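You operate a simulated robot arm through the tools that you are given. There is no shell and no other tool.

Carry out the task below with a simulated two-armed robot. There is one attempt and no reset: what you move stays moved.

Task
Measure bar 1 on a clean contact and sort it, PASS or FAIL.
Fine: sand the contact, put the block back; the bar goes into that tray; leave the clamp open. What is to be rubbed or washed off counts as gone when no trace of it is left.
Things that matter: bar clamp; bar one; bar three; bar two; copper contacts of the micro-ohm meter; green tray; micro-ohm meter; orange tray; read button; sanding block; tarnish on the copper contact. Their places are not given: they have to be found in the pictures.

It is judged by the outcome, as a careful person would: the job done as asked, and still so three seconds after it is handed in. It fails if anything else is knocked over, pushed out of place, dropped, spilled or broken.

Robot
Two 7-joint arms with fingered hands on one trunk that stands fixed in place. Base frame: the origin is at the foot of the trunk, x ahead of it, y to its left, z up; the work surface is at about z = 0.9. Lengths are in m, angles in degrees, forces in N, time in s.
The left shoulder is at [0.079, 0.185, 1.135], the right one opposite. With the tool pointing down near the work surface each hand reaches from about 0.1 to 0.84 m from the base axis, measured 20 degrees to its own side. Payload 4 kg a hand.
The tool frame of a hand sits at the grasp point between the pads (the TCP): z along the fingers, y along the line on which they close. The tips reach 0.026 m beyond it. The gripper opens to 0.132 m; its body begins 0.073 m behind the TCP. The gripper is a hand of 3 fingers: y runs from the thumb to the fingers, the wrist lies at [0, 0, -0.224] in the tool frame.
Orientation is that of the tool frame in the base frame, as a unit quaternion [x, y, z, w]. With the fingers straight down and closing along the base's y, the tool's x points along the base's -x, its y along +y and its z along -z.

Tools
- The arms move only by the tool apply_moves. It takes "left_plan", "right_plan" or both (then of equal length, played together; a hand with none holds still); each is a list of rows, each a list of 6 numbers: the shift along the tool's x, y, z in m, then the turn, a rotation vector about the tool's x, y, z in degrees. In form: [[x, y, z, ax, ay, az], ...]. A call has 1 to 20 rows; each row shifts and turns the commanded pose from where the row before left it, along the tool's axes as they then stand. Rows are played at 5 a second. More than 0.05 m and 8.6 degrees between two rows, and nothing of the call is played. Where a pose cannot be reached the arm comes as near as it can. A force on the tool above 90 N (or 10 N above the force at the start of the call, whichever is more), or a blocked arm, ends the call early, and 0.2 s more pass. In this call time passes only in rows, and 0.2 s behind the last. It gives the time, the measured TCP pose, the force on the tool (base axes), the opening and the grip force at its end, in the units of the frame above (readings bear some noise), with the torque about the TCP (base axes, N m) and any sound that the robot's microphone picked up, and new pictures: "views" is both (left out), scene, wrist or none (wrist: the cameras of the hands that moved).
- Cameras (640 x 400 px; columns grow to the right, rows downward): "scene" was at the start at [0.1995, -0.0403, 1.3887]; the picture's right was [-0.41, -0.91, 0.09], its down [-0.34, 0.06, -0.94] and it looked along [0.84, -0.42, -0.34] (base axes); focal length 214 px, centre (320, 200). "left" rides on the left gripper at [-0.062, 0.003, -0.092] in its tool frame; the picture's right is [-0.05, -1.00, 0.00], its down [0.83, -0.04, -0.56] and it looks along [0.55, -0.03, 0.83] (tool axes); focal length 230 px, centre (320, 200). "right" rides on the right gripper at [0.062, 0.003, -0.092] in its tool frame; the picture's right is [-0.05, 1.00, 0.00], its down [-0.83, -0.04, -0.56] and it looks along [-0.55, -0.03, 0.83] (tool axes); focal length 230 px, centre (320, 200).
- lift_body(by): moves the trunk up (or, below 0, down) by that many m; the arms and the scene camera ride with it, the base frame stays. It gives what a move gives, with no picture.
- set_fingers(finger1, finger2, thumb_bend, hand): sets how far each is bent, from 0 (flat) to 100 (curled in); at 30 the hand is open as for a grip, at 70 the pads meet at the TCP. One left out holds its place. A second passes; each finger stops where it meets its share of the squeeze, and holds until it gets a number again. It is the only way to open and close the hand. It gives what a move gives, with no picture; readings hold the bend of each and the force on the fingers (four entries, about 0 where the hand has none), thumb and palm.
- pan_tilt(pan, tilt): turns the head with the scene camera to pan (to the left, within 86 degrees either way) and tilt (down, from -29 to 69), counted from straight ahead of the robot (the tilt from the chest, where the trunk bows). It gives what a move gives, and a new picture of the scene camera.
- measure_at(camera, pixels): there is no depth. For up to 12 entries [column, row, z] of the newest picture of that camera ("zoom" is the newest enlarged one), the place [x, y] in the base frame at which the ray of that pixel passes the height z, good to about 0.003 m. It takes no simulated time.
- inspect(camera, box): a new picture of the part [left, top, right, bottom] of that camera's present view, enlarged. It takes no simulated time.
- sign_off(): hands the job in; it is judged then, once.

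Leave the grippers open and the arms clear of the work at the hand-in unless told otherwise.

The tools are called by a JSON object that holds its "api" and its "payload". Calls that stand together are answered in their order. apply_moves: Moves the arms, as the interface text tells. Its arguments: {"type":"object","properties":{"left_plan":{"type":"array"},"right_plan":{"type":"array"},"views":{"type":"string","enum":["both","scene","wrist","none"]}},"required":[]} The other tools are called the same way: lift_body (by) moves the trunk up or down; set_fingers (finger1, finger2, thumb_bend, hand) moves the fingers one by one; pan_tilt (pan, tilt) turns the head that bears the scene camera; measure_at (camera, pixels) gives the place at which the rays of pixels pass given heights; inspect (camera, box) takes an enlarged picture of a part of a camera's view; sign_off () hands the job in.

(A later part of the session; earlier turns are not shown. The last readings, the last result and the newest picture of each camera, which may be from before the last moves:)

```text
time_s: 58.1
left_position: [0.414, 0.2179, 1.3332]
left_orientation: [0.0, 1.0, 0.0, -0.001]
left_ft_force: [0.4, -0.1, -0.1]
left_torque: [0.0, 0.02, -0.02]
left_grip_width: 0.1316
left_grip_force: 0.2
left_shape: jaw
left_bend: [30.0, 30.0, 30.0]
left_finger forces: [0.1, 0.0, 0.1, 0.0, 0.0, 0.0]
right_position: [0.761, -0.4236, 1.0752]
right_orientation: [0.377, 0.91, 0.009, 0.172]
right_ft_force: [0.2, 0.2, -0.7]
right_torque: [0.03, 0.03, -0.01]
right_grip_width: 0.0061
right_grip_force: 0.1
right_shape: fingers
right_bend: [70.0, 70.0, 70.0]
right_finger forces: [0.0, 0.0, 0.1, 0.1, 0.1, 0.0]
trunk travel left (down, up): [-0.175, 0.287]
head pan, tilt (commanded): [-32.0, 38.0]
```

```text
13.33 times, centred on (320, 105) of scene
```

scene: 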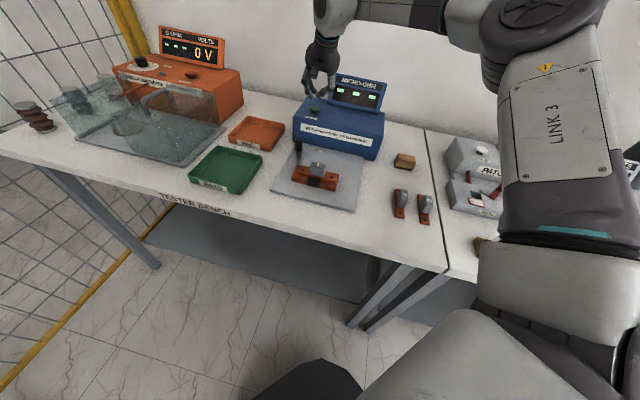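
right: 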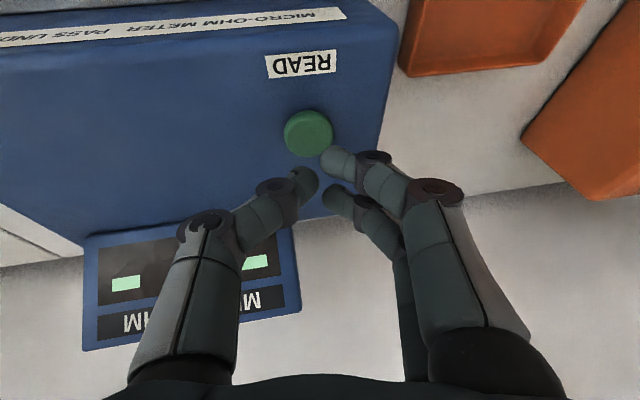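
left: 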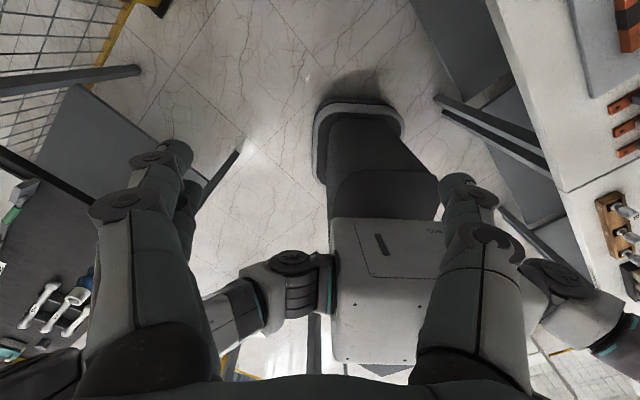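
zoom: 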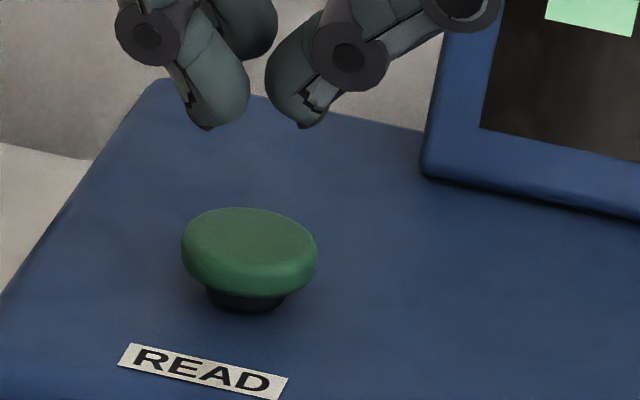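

The fingertips are aligned over the button centre at about (0.767,-0.428). I'll go straight down 3.2 cm, then press gently.

{"api": "apply_moves", "payload": {"right_plan": [[0.0037, -0.0018, 0.0113, 0, 0, 0], [0.0037, -0.0018, 0.0113, 0, 0, 0], [0.0025, -0.0012, 0.0075, 0, 0, 0]], "views": "both"}}

{"api": "inspect", "payload": {"camera": "scene", "box": [290, 80, 350, 125]}}

```text
time_s: 58.9
left_position: [0.4127, 0.2179, 1.3336]
left_orientation: [0.0, 1.0, 0.001, 0.0]
left_ft_force: [1.0, 0.0, 0.1]
left_torque: [0.04, 0.01, 0.03]
left_grip_width: 0.1318
left_grip_force: 0.1
left_shape: jaw
left_bend: [30.0, 30.0, 30.0]
left_finger forces: [0.0, 0.0, 0.0, 0.0, 0.0, 0.1]
right_position: [0.758, -0.4235, 1.0456]
right_orientation: [0.377, 0.91, 0.011, 0.173]
right_ft_force: [0.1, 1.3, 0.3]
right_torque: [0.01, 0.0, 0.01]
right_grip_width: 0.0058
right_grip_force: 0.1
right_shape: fingers
right_bend: [70.0, 70.0, 70.0]
right_finger forces: [0.1, 0.0, 0.1, 0.0, 0.4, 0.1]
trunk travel left (down, up): [-0.175, 0.287]
head pan, tilt (commanded): [-32.0, 38.0]
```

scene: 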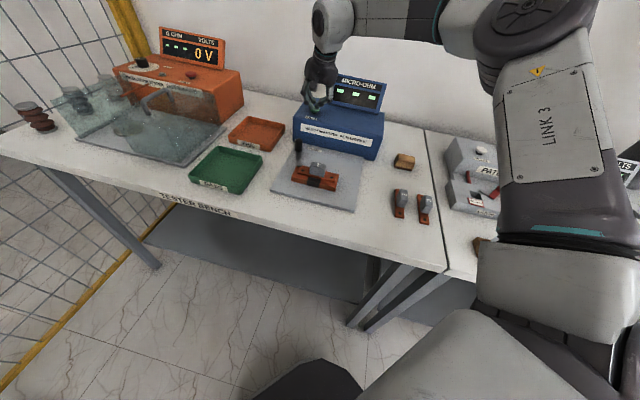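
right: 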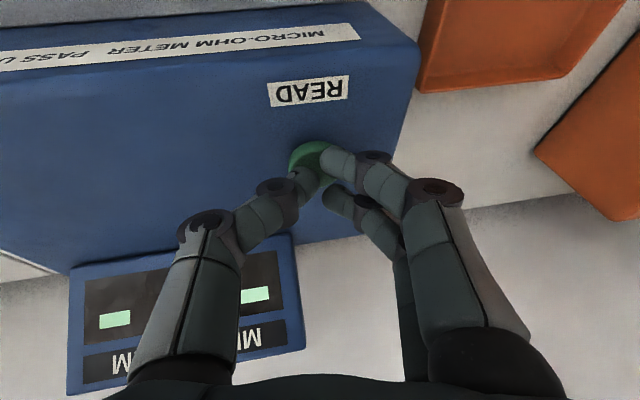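

```text
8.89 times, centred on (320, 102) of scene
```

zoom: 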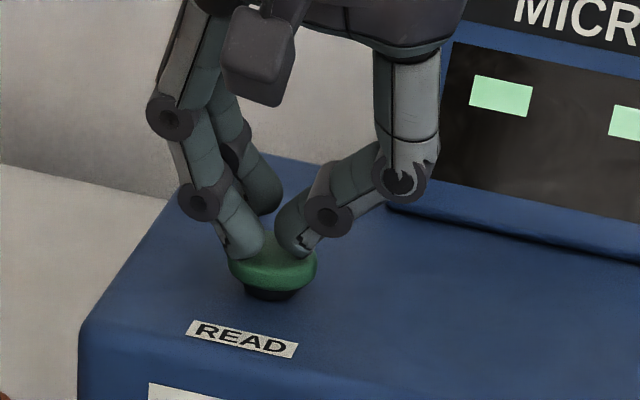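

The fingertips are just at the cap. I'll press down in 2 mm steps and watch the force and the display.

{"api": "apply_moves", "payload": {"right_plan": [[0.0006, -0.0003, 0.0019, 0, 0, 0], [0.0006, -0.0003, 0.0019, 0, 0, 0]], "views": "none"}}

{"api": "inspect", "payload": {"camera": "scene", "box": [290, 70, 400, 130]}}

```text
time_s: 59.5
left_position: [0.4134, 0.2174, 1.3334]
left_orientation: [-0.001, 1.0, 0.001, 0.0]
left_ft_force: [0.4, -0.7, 0.3]
left_torque: [-0.01, -0.03, 0.02]
left_grip_width: 0.1318
left_grip_force: 0.1
left_shape: jaw
left_bend: [30.0, 30.0, 30.0]
left_finger forces: [0.0, 0.0, 0.0, 0.0, 0.0, 0.0]
right_position: [0.7579, -0.4229, 1.042]
right_orientation: [0.377, 0.91, 0.011, 0.174]
right_ft_force: [0.3, 0.3, 2.1]
right_torque: [0.0, -0.03, 0.01]
right_grip_width: 0.0059
right_grip_force: 0.9
right_shape: fingers
right_bend: [70.0, 70.0, 70.0]
right_finger forces: [1.0, 0.0, 0.1, 0.0, 0.8, 0.0]
trunk travel left (down, up): [-0.175, 0.287]
head pan, tilt (commanded): [-32.0, 38.0]
```

```text
5.82 times, centred on (345, 100) of scene
```

zoom: 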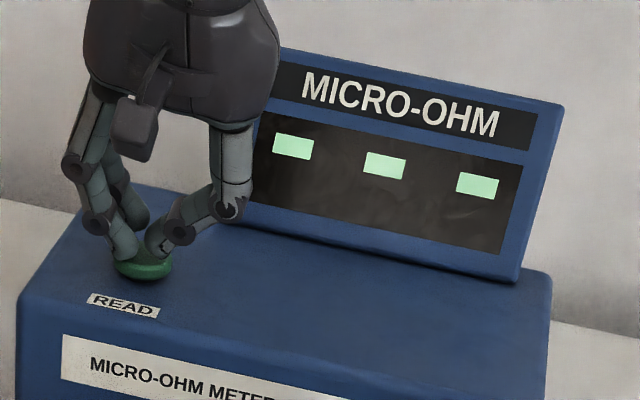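

The force is 2 N and the button is pressing in. I'll press further.

{"api": "apply_moves", "payload": {"right_plan": [[0.0006, -0.0003, 0.0019, 0, 0, 0], [0.0006, -0.0003, 0.0019, 0, 0, 0]], "views": "none"}}

{"api": "inspect", "payload": {"camera": "scene", "box": [290, 70, 400, 130]}}

```text
time_s: 60.1
left_position: [0.4118, 0.2193, 1.3328]
left_orientation: [0.001, 1.0, 0.0, 0.0]
left_ft_force: [0.8, 0.5, 0.9]
left_torque: [-0.01, 0.02, 0.02]
left_grip_width: 0.132
left_grip_force: 0.0
left_shape: jaw
left_bend: [30.0, 30.0, 30.0]
left_finger forces: [0.1, 0.1, 0.0, 0.1, 0.0, 0.1]
right_position: [0.7575, -0.4227, 1.038]
right_orientation: [0.377, 0.91, 0.011, 0.174]
right_ft_force: [1.0, -0.4, 6.5]
right_torque: [0.01, -0.07, 0.0]
right_grip_width: 0.0055
right_grip_force: 3.1
right_shape: fingers
right_bend: [70.0, 70.0, 70.0]
right_finger forces: [3.6, 0.0, 0.0, 0.0, 3.2, 0.1]
trunk travel left (down, up): [-0.175, 0.287]
head pan, tilt (commanded): [-32.0, 38.0]
heard: click
```

```text
5.82 times, centred on (345, 100) of scene
```

zoom: 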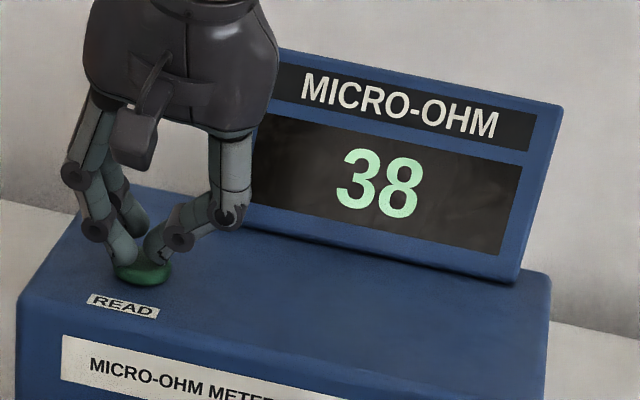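

A click was heard and the display reads 38. That's under 60, so bar 1 is PASS and goes in the green tray. I'll lift off the button and check that the reading holds.

{"api": "apply_moves", "payload": {"right_plan": [[-0.0062, 0.003, -0.0188, 0, 0, 0], [-0.0093, 0.0045, -0.0282, 0, 0, 0], [-0.0093, 0.0045, -0.0282, 0, 0, 0]], "views": "both"}}

{"api": "inspect", "payload": {"camera": "scene", "box": [260, 70, 400, 200]}}

```text
time_s: 60.9
left_position: [0.413, 0.2187, 1.3323]
left_orientation: [-0.001, 1.0, 0.0, 0.0]
left_ft_force: [-0.4, 0.8, 0.1]
left_torque: [0.01, 0.01, 0.01]
left_grip_width: 0.1321
left_grip_force: 0.1
left_shape: jaw
left_bend: [30.0, 30.0, 30.0]
left_finger forces: [0.1, 0.0, 0.0, 0.0, 0.0, 0.0]
right_position: [0.7585, -0.4225, 1.1192]
right_orientation: [0.376, 0.91, 0.009, 0.173]
right_ft_force: [0.5, 0.1, -0.1]
right_torque: [0.02, -0.03, -0.02]
right_grip_width: 0.0055
right_grip_force: 0.0
right_shape: fingers
right_bend: [70.0, 70.0, 70.0]
right_finger forces: [0.0, 0.0, 0.0, 0.1, 0.0, 0.1]
trunk travel left (down, up): [-0.175, 0.287]
head pan, tilt (commanded): [-32.0, 38.0]
```

scene: 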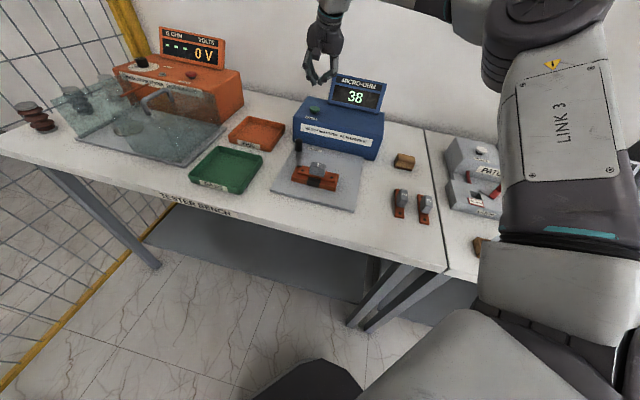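
right: 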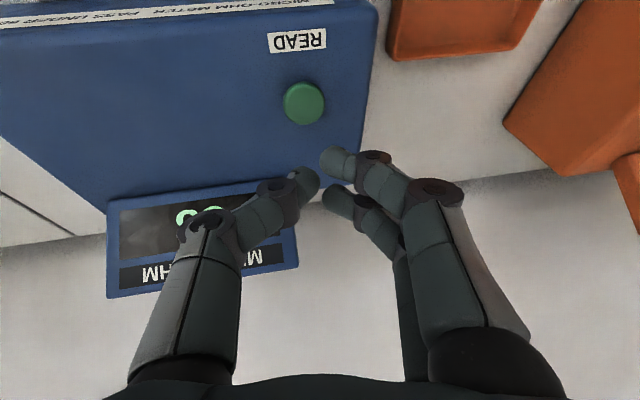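

```text
3.08 times, centred on (330, 135) of scene
```

zoom: 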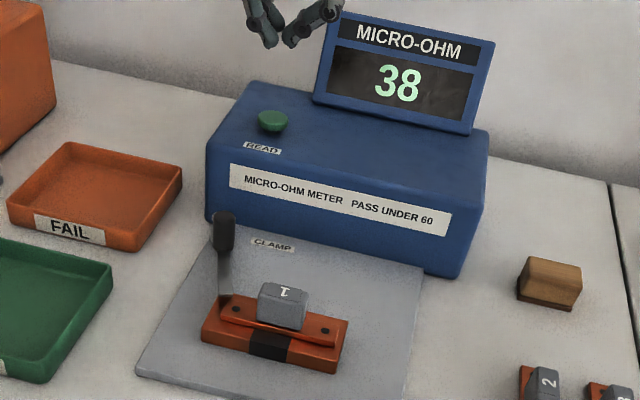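

The reading of 38 holds. I'll return above the clamp handle at about (0.668,-0.318) and undo the tilt.

{"api": "apply_moves", "payload": {"right_plan": [[0.0329, 0.0034, -0.0103, 0, 0, 0], [0.0329, 0.0034, -0.0103, 0, 0, 0], [0.0329, 0.0034, -0.0103, 0, 0, 0], [0.0329, 0.0034, -0.0103, 0, 0, 0], [0, 0, 0, 2.88, 6.0, 0], [0, 0, 0, 2.88, 6.0, 0], [0, 0, 0, 2.88, 6.0, 0]], "views": "none"}}

{"api": "set_fingers", "payload": {"hand": "right", "finger1": 54, "finger2": 54, "thumb_bend": 54}}

{"api": "inspect", "payload": {"camera": "right", "box": [180, 40, 460, 260]}}

```text
time_s: 62.5
left_position: [0.4135, 0.2171, 1.3328]
left_orientation: [0.0, 1.0, 0.0, 0.0]
left_ft_force: [0.6, -0.8, 0.5]
left_torque: [0.01, 0.02, -0.01]
left_grip_width: 0.1321
left_grip_force: 0.0
left_shape: jaw
left_bend: [30.0, 30.0, 30.0]
left_finger forces: [0.1, 0.0, 0.0, 0.0, 0.0, 0.0]
right_position: [0.6673, -0.3209, 1.1178]
right_orientation: [0.383, 0.924, 0.0, -0.001]
right_ft_force: [-0.7, -0.2, -0.7]
right_torque: [0.01, 0.0, -0.03]
right_grip_width: 0.0054
right_grip_force: 0.0
right_shape: fingers
right_bend: [70.0, 70.0, 70.0]
right_finger forces: [0.0, 0.0, 0.1, 0.0, 0.1, 0.1]
trunk travel left (down, up): [-0.175, 0.287]
head pan, tilt (commanded): [-32.0, 38.0]
```

```text
time_s: 63.5
left_position: [0.4128, 0.2186, 1.3324]
left_orientation: [0.0, 1.0, 0.0, 0.0]
left_ft_force: [-0.1, 0.2, 0.1]
left_torque: [-0.04, -0.03, -0.01]
left_grip_width: 0.1319
left_grip_force: 0.0
left_shape: jaw
left_bend: [30.0, 30.0, 30.0]
left_finger forces: [0.1, 0.1, 0.0, 0.0, 0.0, 0.0]
right_position: [0.6668, -0.3189, 1.1175]
right_orientation: [0.381, 0.925, 0.0, -0.001]
right_ft_force: [0.1, 0.8, -0.2]
right_torque: [0.0, 0.01, 0.0]
right_grip_width: 0.0539
right_grip_force: 0.1
right_shape: fingers
right_bend: [54.0, 54.0, 54.0]
right_finger forces: [0.1, 0.1, 0.0, 0.0, 0.0, 0.0]
trunk travel left (down, up): [-0.175, 0.287]
head pan, tilt (commanded): [-32.0, 38.0]
```

```text
1.82 times, centred on (320, 150) of right
```

zoom: 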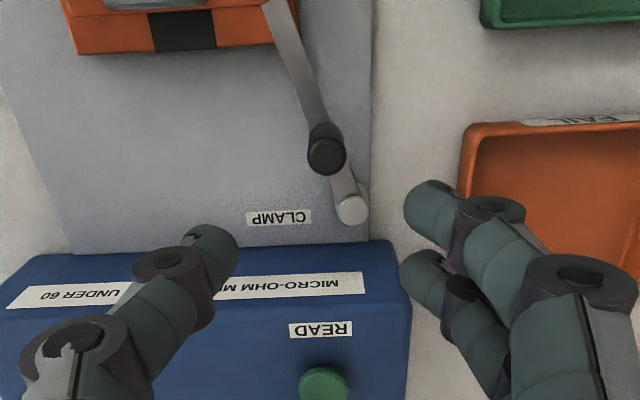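

The handle top is at (324,125) in the wrist view. I'll measure it.

{"api": "measure_at", "payload": {"camera": "zoom", "pixels": [[327, 154, 0.98], [327, 156, 0.98], [326, 155, 0.98], [351, 208, 0.951]]}}

```text
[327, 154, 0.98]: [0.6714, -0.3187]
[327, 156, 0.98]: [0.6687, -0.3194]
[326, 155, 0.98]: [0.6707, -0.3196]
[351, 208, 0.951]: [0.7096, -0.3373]
```

Handle is at (0.670,-0.319). I'll lower the cage over it.

{"api": "apply_moves", "payload": {"right_plan": [[-0.001, 0.002, 0.04, 0, 0, 0], [0, 0, 0.04, 0, 0, 0], [0, 0, 0.035, 0, 0, 0], [0, 0, 0.018, 0, 0, 0]], "views": "both"}}

{"api": "inspect", "payload": {"camera": "right", "box": [180, 40, 460, 260]}}

{"api": "inspect", "payload": {"camera": "scene", "box": [270, 120, 350, 200]}}

```text
time_s: 64.5
left_position: [0.4124, 0.2187, 1.3329]
left_orientation: [0.0, 1.0, 0.0, 0.001]
left_ft_force: [1.0, 1.0, -0.6]
left_torque: [0.03, 0.0, 0.02]
left_grip_width: 0.1321
left_grip_force: 0.1
left_shape: jaw
left_bend: [30.0, 30.0, 30.0]
left_finger forces: [0.1, 0.0, 0.0, 0.0, 0.1, 0.0]
right_position: [0.669, -0.3173, 0.9843]
right_orientation: [0.382, 0.924, -0.001, -0.001]
right_ft_force: [-0.2, -1.2, -0.2]
right_torque: [0.0, -0.03, 0.0]
right_grip_width: 0.0537
right_grip_force: 0.1
right_shape: fingers
right_bend: [54.0, 54.0, 54.0]
right_finger forces: [0.1, 0.0, 0.0, 0.1, 0.0, 0.1]
trunk travel left (down, up): [-0.175, 0.287]
head pan, tilt (commanded): [-32.0, 38.0]
```

scene: 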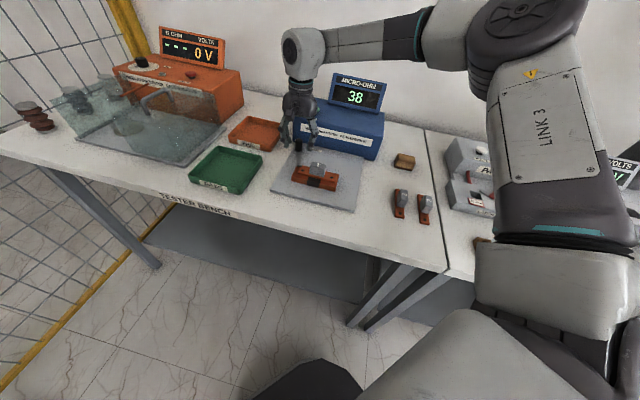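
right: 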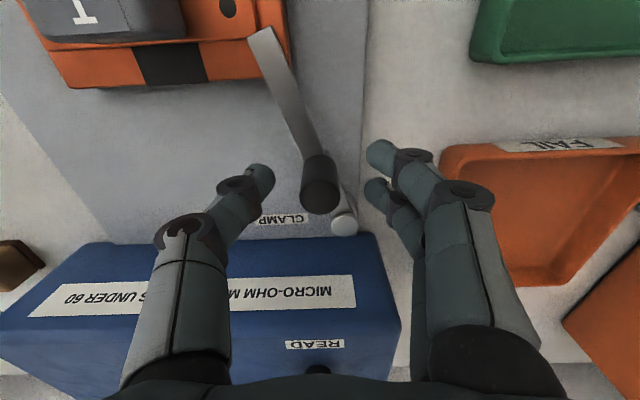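

```text
1.82 times, centred on (320, 150) of right
```

zoom: 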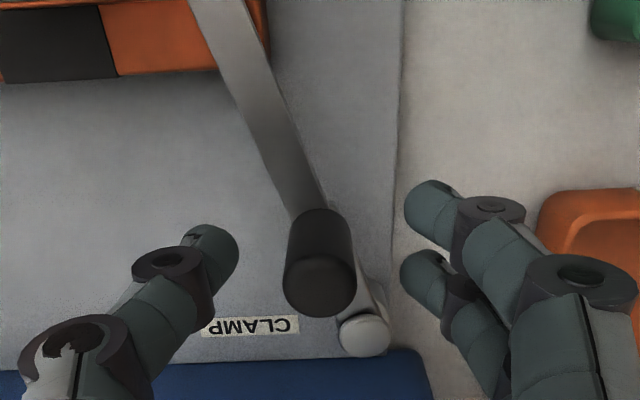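

```text
5.00 times, centred on (310, 160) of scene
```

zoom: 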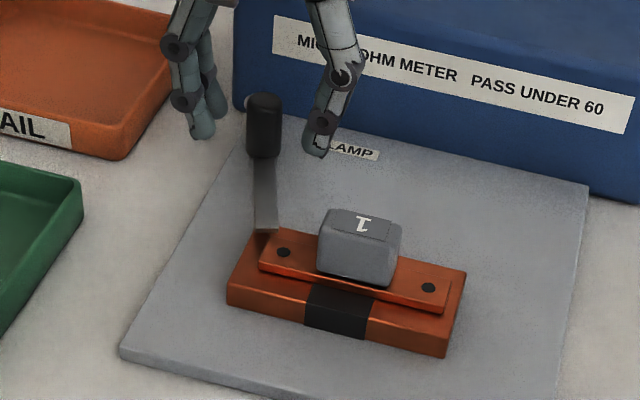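

I'll tighten the thumb slightly, then swing the handle back open (tool +y).

{"api": "set_fingers", "payload": {"hand": "right", "finger1": 58, "finger2": 58, "thumb_bend": 62}}

{"api": "apply_moves", "payload": {"right_plan": [[0.0005, 0.007, 0, 0, 0, 0], [0.001, 0.007, 0, 0, 0, 0], [0.001, 0.007, 0, 0, 0, 0], [0, 0.007, 0, 0, 0, 0], [-0.0005, 0.006, 0, 0, 0, 0]], "views": "both"}}

{"api": "inspect", "payload": {"camera": "scene", "box": [260, 110, 350, 200]}}

{"api": "inspect", "payload": {"camera": "right", "box": [180, 0, 460, 260]}}

```text
time_s: 65.5
left_position: [0.4125, 0.2171, 1.3333]
left_orientation: [0.0, 1.0, -0.001, 0.0]
left_ft_force: [-0.2, 0.8, 0.8]
left_torque: [-0.01, 0.01, 0.01]
left_grip_width: 0.1321
left_grip_force: 0.0
left_shape: jaw
left_bend: [30.0, 30.0, 30.0]
left_finger forces: [0.0, 0.0, 0.0, 0.0, 0.0, 0.0]
right_position: [0.6693, -0.3174, 0.9844]
right_orientation: [0.382, 0.924, 0.0, 0.001]
right_ft_force: [0.9, -0.5, -0.4]
right_torque: [-0.01, -0.03, 0.03]
right_grip_width: 0.0372
right_grip_force: 0.1
right_shape: fingers
right_bend: [57.0, 57.0, 62.0]
right_finger forces: [0.0, 0.1, 0.0, 0.0, 0.0, 0.0]
trunk travel left (down, up): [-0.175, 0.287]
head pan, tilt (commanded): [-32.0, 38.0]
```

```text
time_s: 66.7
left_position: [0.4141, 0.2174, 1.3341]
left_orientation: [0.0, 1.0, 0.0, 0.0]
left_ft_force: [-0.5, -0.2, 0.1]
left_torque: [0.02, 0.0, 0.02]
left_grip_width: 0.132
left_grip_force: 0.0
left_shape: jaw
left_bend: [30.0, 30.0, 30.0]
left_finger forces: [0.1, 0.0, 0.1, 0.1, 0.1, 0.1]
right_position: [0.693, -0.2934, 0.9839]
right_orientation: [0.383, 0.924, 0.0, 0.0]
right_ft_force: [0.1, -0.4, -0.4]
right_torque: [-0.01, 0.0, 0.02]
right_grip_width: 0.0373
right_grip_force: 0.1
right_shape: fingers
right_bend: [57.0, 57.0, 62.0]
right_finger forces: [0.1, 0.0, 0.0, 0.0, 0.1, 0.0]
trunk travel left (down, up): [-0.175, 0.287]
head pan, tilt (commanded): [-32.0, 38.0]
```

scene: 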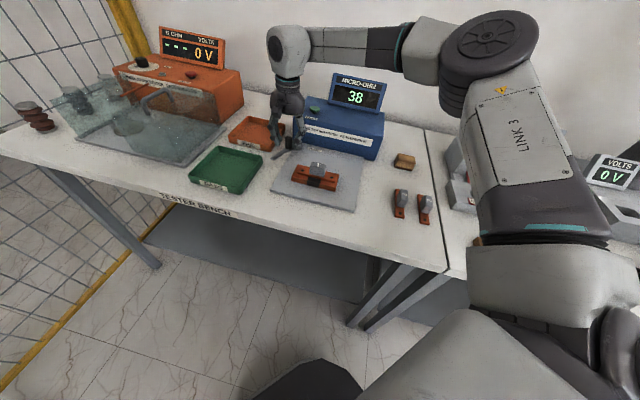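
right: 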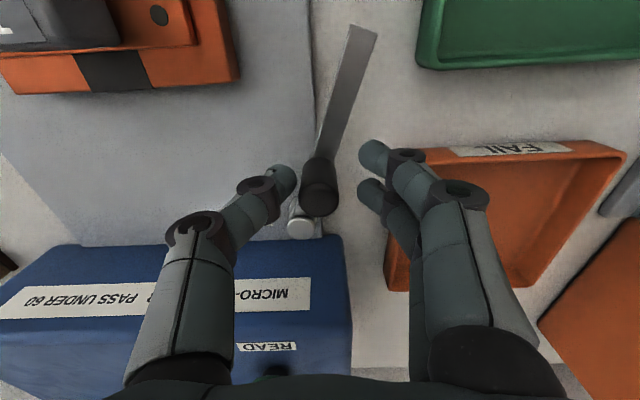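

```text
4.44 times, centred on (305, 155) of scene
```

zoom: 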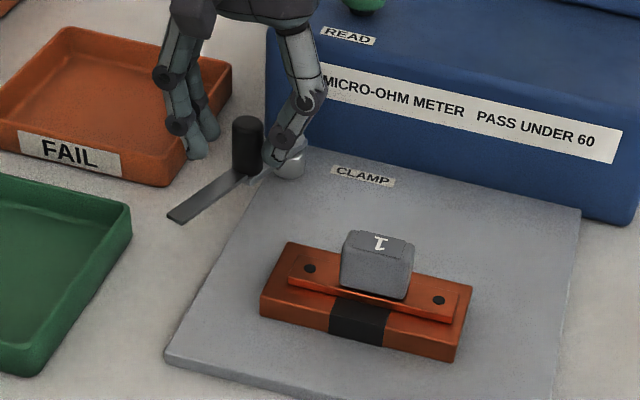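

```text
1.54 times, centred on (320, 130) of right
```

zoom: 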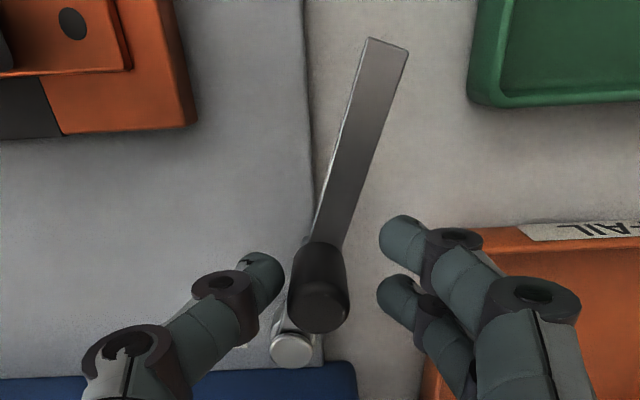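

The lever is back at its original open position. I'll open the fingers and lift, then rotate to yaw +45° and go back above the bar on the contacts.

{"api": "set_fingers", "payload": {"hand": "right", "finger1": 54, "finger2": 54, "thumb_bend": 54}}

{"api": "apply_moves", "payload": {"right_plan": [[0, 0, -0.04, 0, 0, 0], [0, 0, -0.04, 0, 0, 0], [0, 0, 0, 0, 0, -7.5], [0, 0, 0, 0, 0, -7.5], [0, 0, 0, 0, 0, -7.5], [0, 0, 0, 0, 0, -7.5], [0, 0, 0, 0, 0, -7.5], [0, 0, 0, 0, 0, -7.5], [0, 0, 0, 0, 0, -7.5], [0, 0, 0, 0, 0, -7.5], [0, 0, 0, 0, 0, -7.5], [0, 0, 0, 0, 0, -7.5], [0, 0, 0, 0, 0, -7.5], [0, 0, 0, 0, 0, -7.5], [0.0291, 0.0198, 0, 0, 0, 0], [0.0291, 0.0198, 0, 0, 0, 0], [0.0291, 0.0198, 0, 0, 0, 0], [0.0291, 0.0198, 0, 0, 0, 0]], "views": "both"}}

{"api": "inspect", "payload": {"camera": "scene", "box": [260, 90, 380, 210]}}

{"api": "inspect", "payload": {"camera": "right", "box": [180, 40, 460, 260]}}

```text
time_s: 67.7
left_position: [0.4125, 0.2186, 1.3325]
left_orientation: [0.0, 1.0, 0.0, 0.0]
left_ft_force: [0.0, 0.1, 0.3]
left_torque: [0.01, -0.04, -0.01]
left_grip_width: 0.1319
left_grip_force: 0.0
left_shape: jaw
left_bend: [30.0, 30.0, 30.0]
left_finger forces: [0.1, 0.0, 0.0, 0.0, 0.0, 0.1]
right_position: [0.6919, -0.2921, 0.9847]
right_orientation: [0.382, 0.924, 0.0, 0.0]
right_ft_force: [-0.4, 0.2, -0.2]
right_torque: [-0.01, -0.01, 0.04]
right_grip_width: 0.0537
right_grip_force: 0.0
right_shape: fingers
right_bend: [54.0, 54.0, 54.0]
right_finger forces: [0.1, 0.1, 0.0, 0.0, 0.0, 0.0]
trunk travel left (down, up): [-0.175, 0.287]
head pan, tilt (commanded): [-32.0, 38.0]
```

```text
time_s: 71.5
left_position: [0.4106, 0.2189, 1.3343]
left_orientation: [-0.001, 1.0, 0.0, 0.001]
left_ft_force: [0.3, 0.5, -0.3]
left_torque: [0.0, 0.0, -0.01]
left_grip_width: 0.132
left_grip_force: 0.0
left_shape: jaw
left_bend: [30.0, 30.0, 30.0]
left_finger forces: [0.0, 0.0, 0.0, 0.0, 0.0, 0.0]
right_position: [0.5514, -0.3186, 1.0634]
right_orientation: [-0.383, 0.924, 0.001, 0.001]
right_ft_force: [-1.4, -0.5, 0.0]
right_torque: [0.0, 0.0, -0.04]
right_grip_width: 0.0541
right_grip_force: 0.1
right_shape: fingers
right_bend: [54.0, 54.0, 54.0]
right_finger forces: [0.0, 0.0, 0.0, 0.0, 0.0, 0.1]
trunk travel left (down, up): [-0.175, 0.287]
head pan, tilt (commanded): [-32.0, 38.0]
```

scene: 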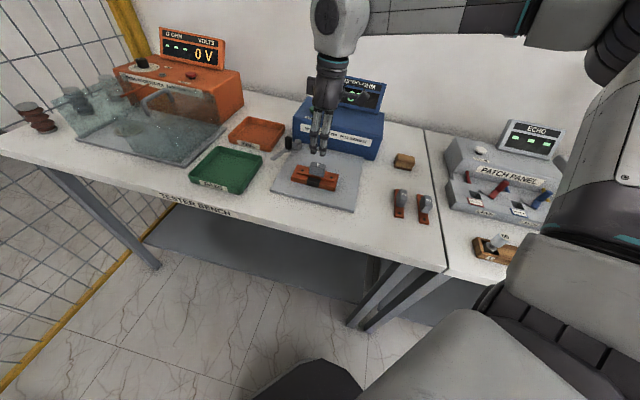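
right: 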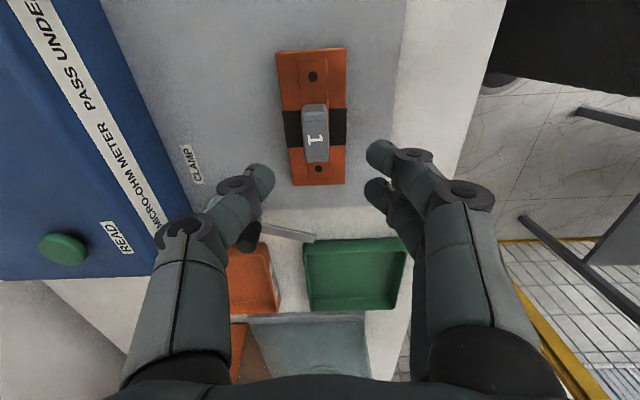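

```text
3.33 times, centred on (320, 150) of scene
```

zoom: 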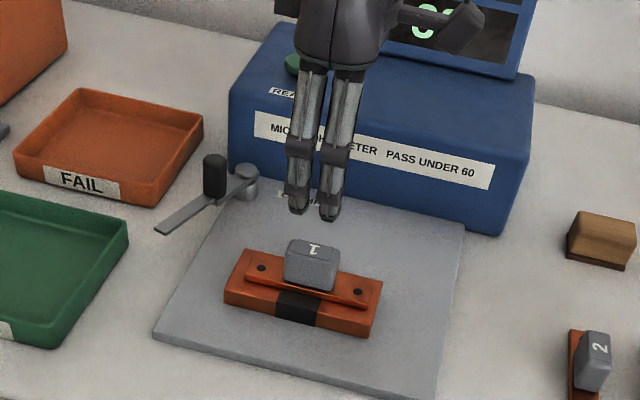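

```text
1.82 times, centred on (320, 150) of right
```

zoom: 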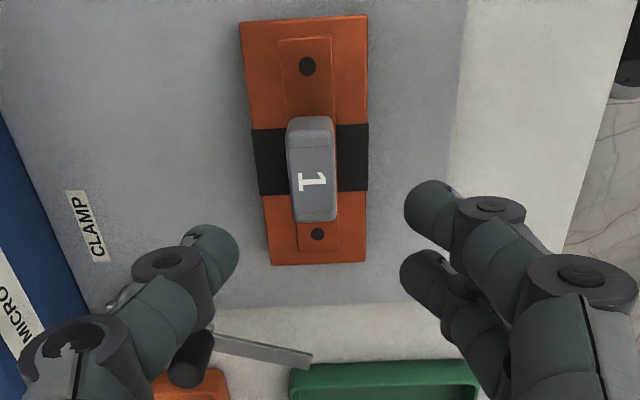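

I'll measure the bar's holes and handle from here to line up the grasp.

{"api": "measure_at", "payload": {"camera": "zoom", "pixels": [[307, 66, 0.936], [317, 234, 0.936], [279, 37, 0.936], [331, 35, 0.936], [338, 250, 0.936], [298, 252, 0.936], [288, 145, 0.972], [334, 143, 0.972], [336, 218, 0.972], [296, 221, 0.972]]}}

```text
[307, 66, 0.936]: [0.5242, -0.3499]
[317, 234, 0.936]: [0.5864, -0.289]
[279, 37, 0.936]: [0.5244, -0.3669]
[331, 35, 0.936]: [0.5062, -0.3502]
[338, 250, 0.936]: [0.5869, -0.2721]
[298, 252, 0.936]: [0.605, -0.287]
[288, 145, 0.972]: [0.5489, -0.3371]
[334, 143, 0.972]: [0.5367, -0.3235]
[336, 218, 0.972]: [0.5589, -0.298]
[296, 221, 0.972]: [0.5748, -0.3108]
```

The bar is centred at about (0.555,-0.319). I'll descend to TCP z ≈ 0.968 with the fingers open around the handle.

{"api": "apply_moves", "payload": {"right_plan": [[-0.0012, -0.002, 0.03, 0, 0, 0], [0, 0, 0.03, 0, 0, 0], [0, 0, 0.024, 0, 0, 0], [0, 0, 0.011, 0, 0, 0]], "views": "wrist"}}

{"api": "inspect", "payload": {"camera": "scene", "box": [280, 130, 350, 200]}}

```text
time_s: 72.5
left_position: [0.4135, 0.2187, 1.3342]
left_orientation: [0.0, 1.0, 0.0, 0.0]
left_ft_force: [-0.3, 0.4, -0.7]
left_torque: [0.0, -0.03, 0.04]
left_grip_width: 0.132
left_grip_force: 0.1
left_shape: jaw
left_bend: [30.0, 30.0, 30.0]
left_finger forces: [0.0, 0.0, 0.0, 0.1, 0.0, 0.0]
right_position: [0.5549, -0.3196, 0.9703]
right_orientation: [-0.383, 0.924, 0.0, 0.001]
right_ft_force: [-0.5, 0.4, -0.5]
right_torque: [-0.01, -0.06, 0.01]
right_grip_width: 0.0539
right_grip_force: 0.0
right_shape: fingers
right_bend: [54.0, 54.0, 54.0]
right_finger forces: [0.0, 0.0, 0.0, 0.1, 0.1, 0.1]
trunk travel left (down, up): [-0.175, 0.287]
head pan, tilt (commanded): [-32.0, 38.0]
```

right: 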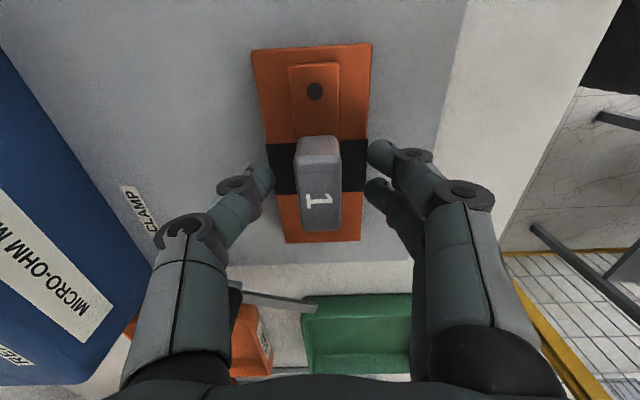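

```text
5.71 times, centred on (315, 165) of scene
```

zoom: 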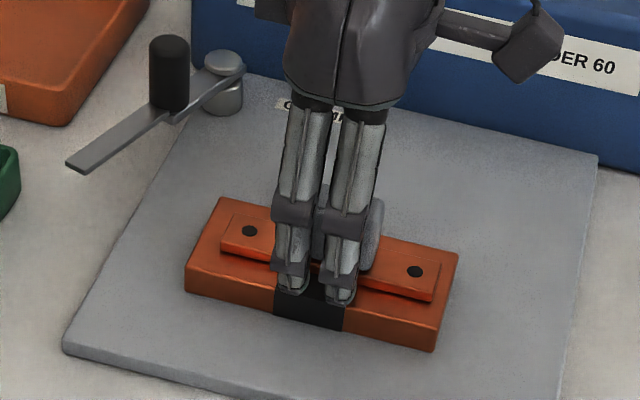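

The fingers straddle the handle. I'll close the grip.

{"api": "set_fingers", "payload": {"hand": "right", "finger1": 73, "finger2": 73, "thumb_bend": 73}}

{"api": "apply_moves", "payload": {"right_plan": [[0, 0, -0.02, 0, 0, 0], [0, 0, -0.03, 0, 0, 0], [0, 0, -0.04, 0, 0, 0]], "views": "both"}}

{"api": "inspect", "payload": {"camera": "right", "box": [180, 40, 460, 260]}}

{"api": "inspect", "payload": {"camera": "scene", "box": [270, 100, 370, 200]}}

```text
time_s: 73.5
left_position: [0.4131, 0.2188, 1.3334]
left_orientation: [0.0, 1.0, 0.0, 0.0]
left_ft_force: [-0.1, -0.6, -0.8]
left_torque: [-0.02, -0.02, 0.0]
left_grip_width: 0.132
left_grip_force: 0.1
left_shape: jaw
left_bend: [30.0, 30.0, 30.0]
left_finger forces: [0.1, 0.0, 0.1, 0.0, 0.0, 0.0]
right_position: [0.5554, -0.3198, 0.9698]
right_orientation: [-0.382, 0.924, 0.0, 0.0]
right_ft_force: [0.0, -0.4, 0.6]
right_torque: [0.04, -0.03, -0.01]
right_grip_width: 0.0204
right_grip_force: 13.8
right_shape: fingers
right_bend: [69.0, 70.0, 67.0]
right_finger forces: [6.5, 6.5, 0.0, 0.0, 13.4, 0.0]
trunk travel left (down, up): [-0.175, 0.287]
head pan, tilt (commanded): [-32.0, 38.0]
```

```text
time_s: 74.3
left_position: [0.4127, 0.2184, 1.3326]
left_orientation: [0.0, 1.0, 0.001, -0.001]
left_ft_force: [-0.8, 0.1, -0.7]
left_torque: [-0.04, 0.04, -0.02]
left_grip_width: 0.1323
left_grip_force: 0.1
left_shape: jaw
left_bend: [30.0, 30.0, 30.0]
left_finger forces: [0.1, 0.1, 0.1, 0.0, 0.0, 0.0]
right_position: [0.5537, -0.3208, 1.0606]
right_orientation: [-0.382, 0.924, 0.0, 0.0]
right_ft_force: [0.0, 0.1, -1.6]
right_torque: [0.01, -0.03, 0.0]
right_grip_width: 0.0206
right_grip_force: 13.1
right_shape: fingers
right_bend: [70.0, 70.0, 67.0]
right_finger forces: [6.6, 6.7, 0.0, 0.1, 13.3, 0.1]
trunk travel left (down, up): [-0.175, 0.287]
head pan, tilt (commanded): [-32.0, 38.0]
```

scene: 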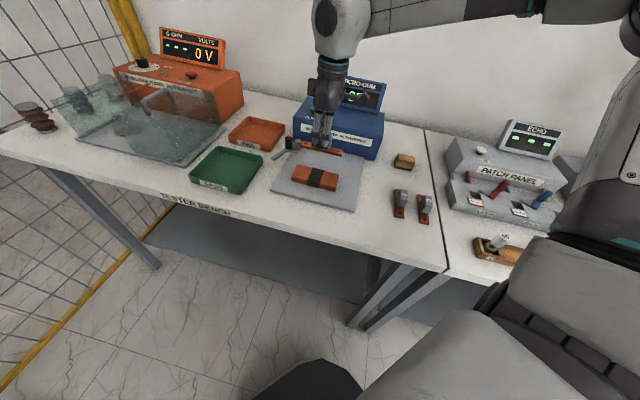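
right: 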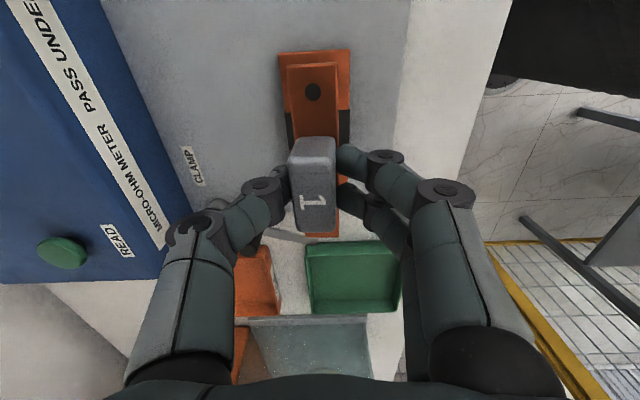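

```text
1.82 times, centred on (320, 150) of right
```

zoom: 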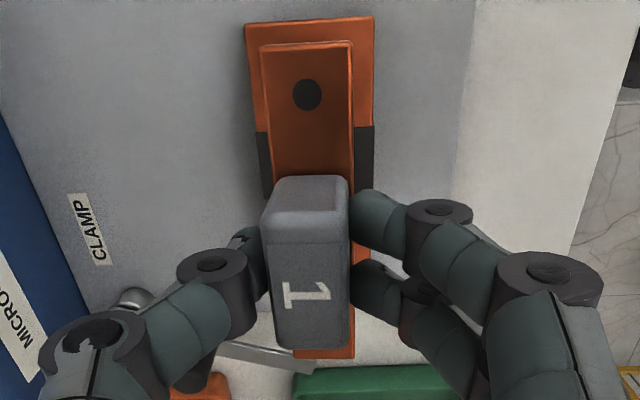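

```text
4.00 times, centred on (320, 150) of scene
```

zoom: 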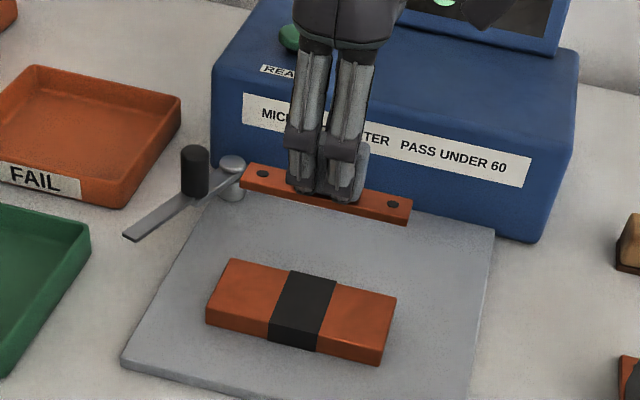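

The bar is held and the contact underneath is clean. I'll carry the bar over the green PASS tray near (0.714,-0.112).

{"api": "apply_moves", "payload": {"right_plan": [[-0.0435, 0.0058, 0, 0, 0, 0], [-0.0435, 0.0058, 0, 0, 0, 0], [-0.0435, 0.0058, 0, 0, 0, 0], [-0.0435, 0.0058, 0, 0, 0, 0], [-0.0435, 0.0058, 0, 0, 0, 0], [-0.0435, 0.0058, 0, 0, 0, 0]], "views": "both"}}

{"api": "inspect", "payload": {"camera": "scene", "box": [170, 80, 310, 210]}}

{"api": "inspect", "payload": {"camera": "right", "box": [160, 0, 480, 300]}}

```text
time_s: 75.7
left_position: [0.4128, 0.2181, 1.3331]
left_orientation: [0.0, 1.0, 0.0, 0.001]
left_ft_force: [-0.3, -0.3, 0.4]
left_torque: [0.03, 0.01, -0.03]
left_grip_width: 0.1319
left_grip_force: 0.1
left_shape: jaw
left_bend: [30.0, 30.0, 30.0]
left_finger forces: [0.1, 0.0, 0.0, 0.0, 0.0, 0.1]
right_position: [0.6559, -0.1868, 1.0583]
right_orientation: [-0.382, 0.924, 0.0, 0.001]
right_ft_force: [0.4, -0.3, -2.2]
right_torque: [0.0, 0.03, 0.04]
right_grip_width: 0.0206
right_grip_force: 12.9
right_shape: fingers
right_bend: [70.0, 70.0, 67.0]
right_finger forces: [6.3, 6.3, 0.1, 0.0, 12.8, 0.0]
right hand out of reach, approached as far as the arm can: row 4, 5, 6
trunk travel left (down, up): [-0.175, 0.287]
head pan, tilt (commanded): [-32.0, 38.0]
```

scene: 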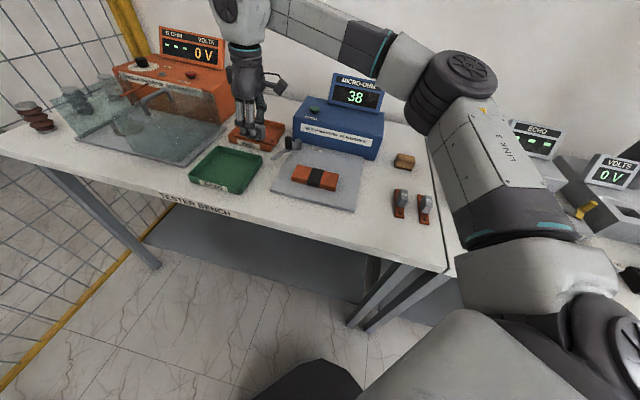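
right: 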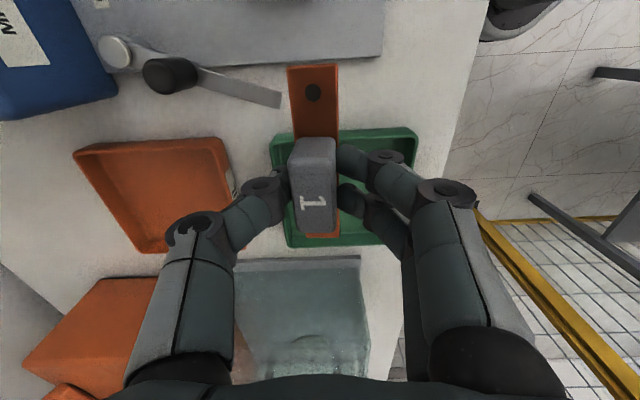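

```text
3.08 times, centred on (240, 145) of scene
```

zoom: 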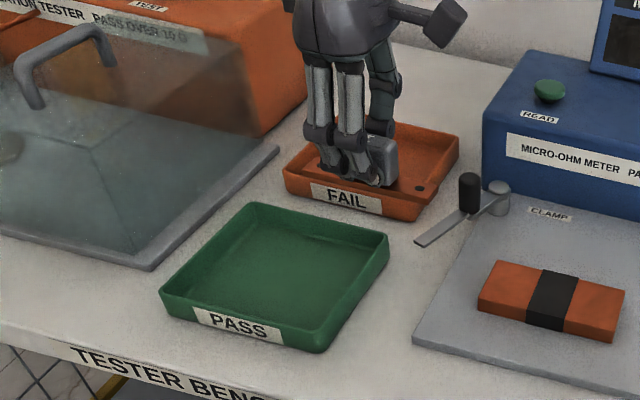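

```text
1.33 times, centred on (320, 150) of right
```

zoom: 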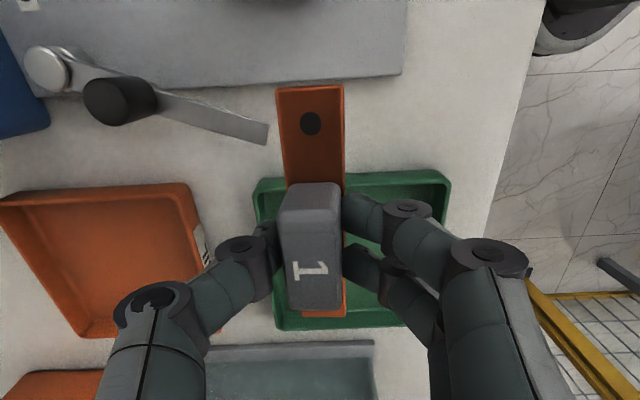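

The arm hit a limit at this yaw; it stopped at (0.656,-0.187). Turning the hand back toward yaw -45° should free it, and the bar fits the tray in that orientation too. I'll rotate in steps.

{"api": "apply_moves", "payload": {"right_plan": [[0, 0, 0, 0, 0, 6], [0, 0, 0, 0, 0, 6], [0, 0, 0, 0, 0, 6], [0, 0, 0, 0, 0, 6]], "views": "none"}}

```text
time_s: 76.7
left_position: [0.412, 0.2177, 1.3331]
left_orientation: [0.0, 1.0, 0.0, 0.001]
left_ft_force: [0.1, 0.0, -0.3]
left_torque: [-0.01, 0.01, -0.04]
left_grip_width: 0.1319
left_grip_force: 0.2
left_shape: jaw
left_bend: [30.0, 30.0, 30.0]
left_finger forces: [0.1, 0.1, 0.0, 0.1, 0.1, 0.0]
right_position: [0.6544, -0.1879, 1.0568]
right_orientation: [-0.182, 0.983, 0.0, 0.0]
right_ft_force: [0.3, -0.5, -1.0]
right_torque: [0.0, 0.01, -0.02]
right_grip_width: 0.0206
right_grip_force: 12.1
right_shape: fingers
right_bend: [70.0, 70.0, 67.0]
right_finger forces: [6.3, 6.2, 0.0, 0.0, 12.7, 0.0]
trunk travel left (down, up): [-0.175, 0.287]
head pan, tilt (commanded): [-32.0, 38.0]
```

The commanded pose stayed where the arm stopped, which is good. I'll continue rotating to yaw -45°.

{"api": "apply_moves", "payload": {"right_plan": [[0, 0, 0, 0, 0, 7.33], [0, 0, 0, 0, 0, 7.33], [0, 0, 0, 0, 0, 7.33], [0, 0, 0, 0, 0, 7.33], [0, 0, 0, 0, 0, 7.33], [0, 0, 0, 0, 0, 7.33], [0, 0, 0, 0, 0, 7.33], [0, 0, 0, 0, 0, 7.33], [0, 0, 0, 0, 0, 7.36]], "views": "both"}}

{"api": "inspect", "payload": {"camera": "right", "box": [160, 0, 480, 300]}}

```text
time_s: 78.7
left_position: [0.4126, 0.2194, 1.3327]
left_orientation: [0.001, 1.0, 0.001, 0.0]
left_ft_force: [0.7, 0.4, -0.2]
left_torque: [0.01, -0.01, 0.01]
left_grip_width: 0.1319
left_grip_force: 0.0
left_shape: jaw
left_bend: [30.0, 30.0, 30.0]
left_finger forces: [0.0, 0.1, 0.0, 0.0, 0.0, 0.1]
right_position: [0.6552, -0.1871, 1.0567]
right_orientation: [0.384, 0.923, -0.001, 0.001]
right_ft_force: [-0.7, -0.6, -2.5]
right_torque: [0.01, -0.02, -0.01]
right_grip_width: 0.0206
right_grip_force: 12.4
right_shape: fingers
right_bend: [70.0, 70.0, 67.0]
right_finger forces: [6.3, 6.2, 0.1, 0.1, 12.8, 0.0]
trunk travel left (down, up): [-0.175, 0.287]
head pan, tilt (commanded): [-32.0, 38.0]
```

scene: 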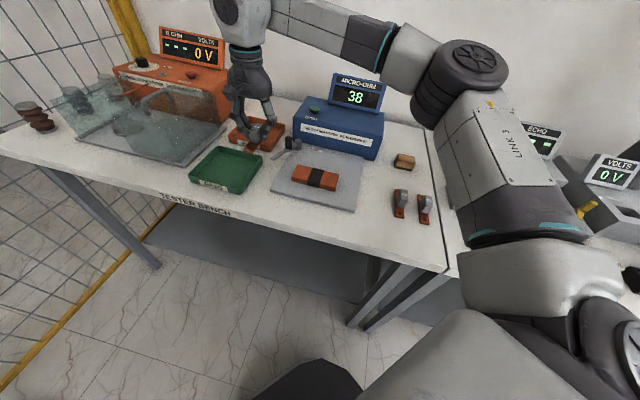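
right: 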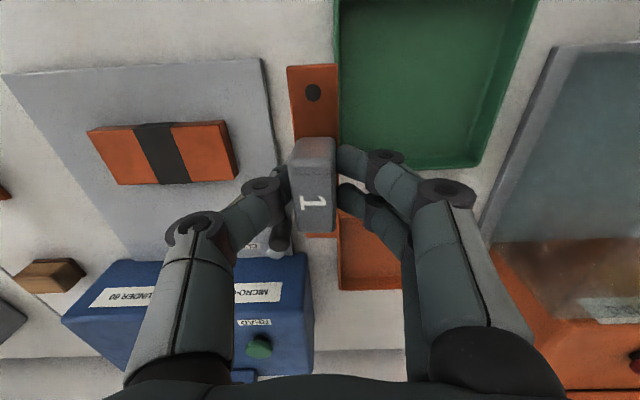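

```text
1.33 times, centred on (320, 150) of right
```

zoom: 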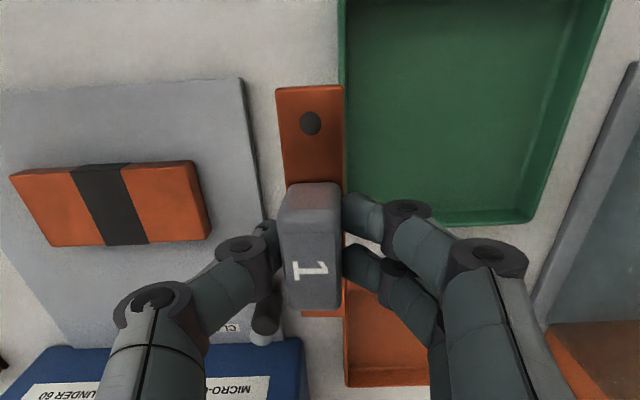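

Yaw is now -45°. I'll translate the bar over the tray centre.

{"api": "apply_moves", "payload": {"right_plan": [[0.0038, 0.0316, 0, 0, 0, 0], [0.0038, 0.0316, 0, 0, 0, 0], [0.0038, 0.0316, 0, 0, 0, 0]], "views": "both"}}

{"api": "inspect", "payload": {"camera": "right", "box": [160, 0, 480, 300]}}

{"api": "inspect", "payload": {"camera": "scene", "box": [170, 80, 310, 210]}}

```text
time_s: 79.5
left_position: [0.4122, 0.2185, 1.333]
left_orientation: [0.0, 1.0, 0.0, 0.0]
left_ft_force: [0.2, -0.3, 0.4]
left_torque: [0.04, 0.01, 0.0]
left_grip_width: 0.132
left_grip_force: 0.0
left_shape: jaw
left_bend: [30.0, 30.0, 30.0]
left_finger forces: [0.0, 0.0, 0.0, 0.1, 0.1, 0.0]
right_position: [0.6536, -0.1832, 1.0484]
right_orientation: [0.383, 0.924, 0.0, 0.0]
right_ft_force: [-1.4, 0.2, -1.8]
right_torque: [0.0, 0.02, -0.01]
right_grip_width: 0.0204
right_grip_force: 12.6
right_shape: fingers
right_bend: [70.0, 70.0, 67.0]
right_finger forces: [6.3, 6.2, 0.0, 0.0, 12.5, 0.0]
right hand out of reach, approached as far as the arm can: row 1, 2, 3
trunk travel left (down, up): [-0.175, 0.287]
head pan, tilt (commanded): [-32.0, 38.0]
```

scene: 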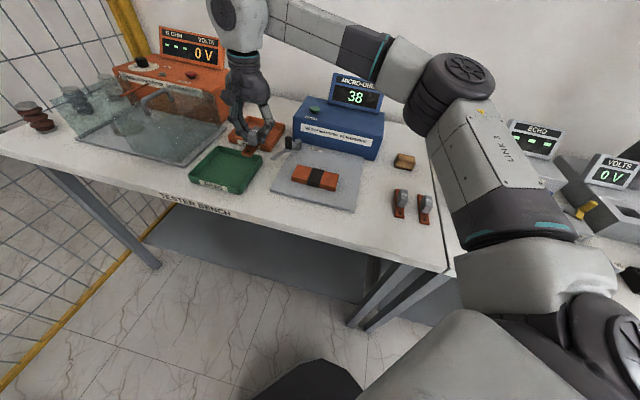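
right: 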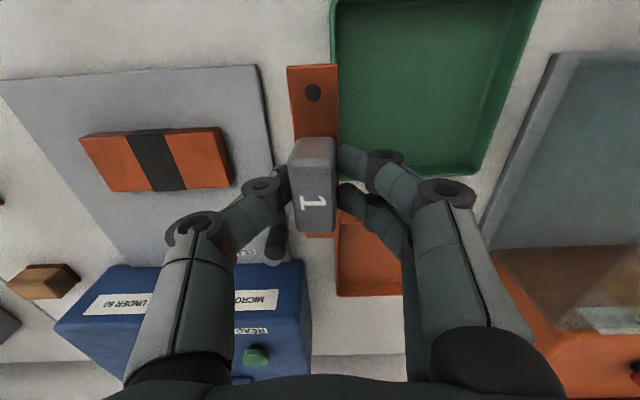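

```text
1.33 times, centred on (320, 150) of right
```

zoom: 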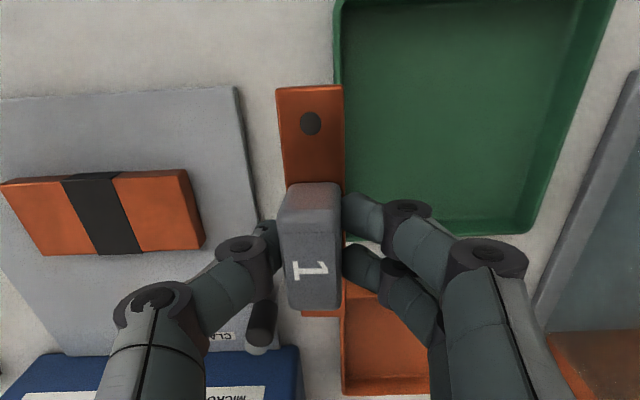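

```text
3.08 times, centred on (240, 145) of scene
```

zoom: 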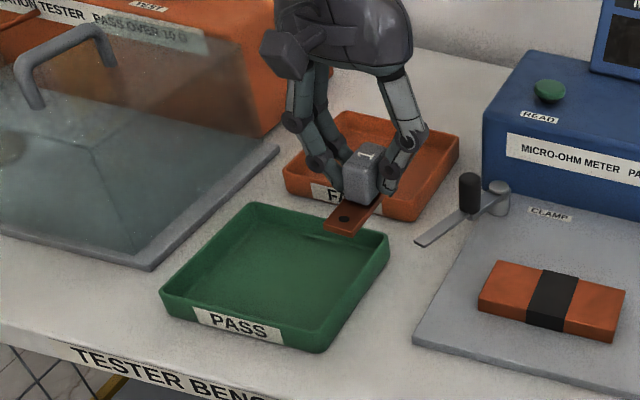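

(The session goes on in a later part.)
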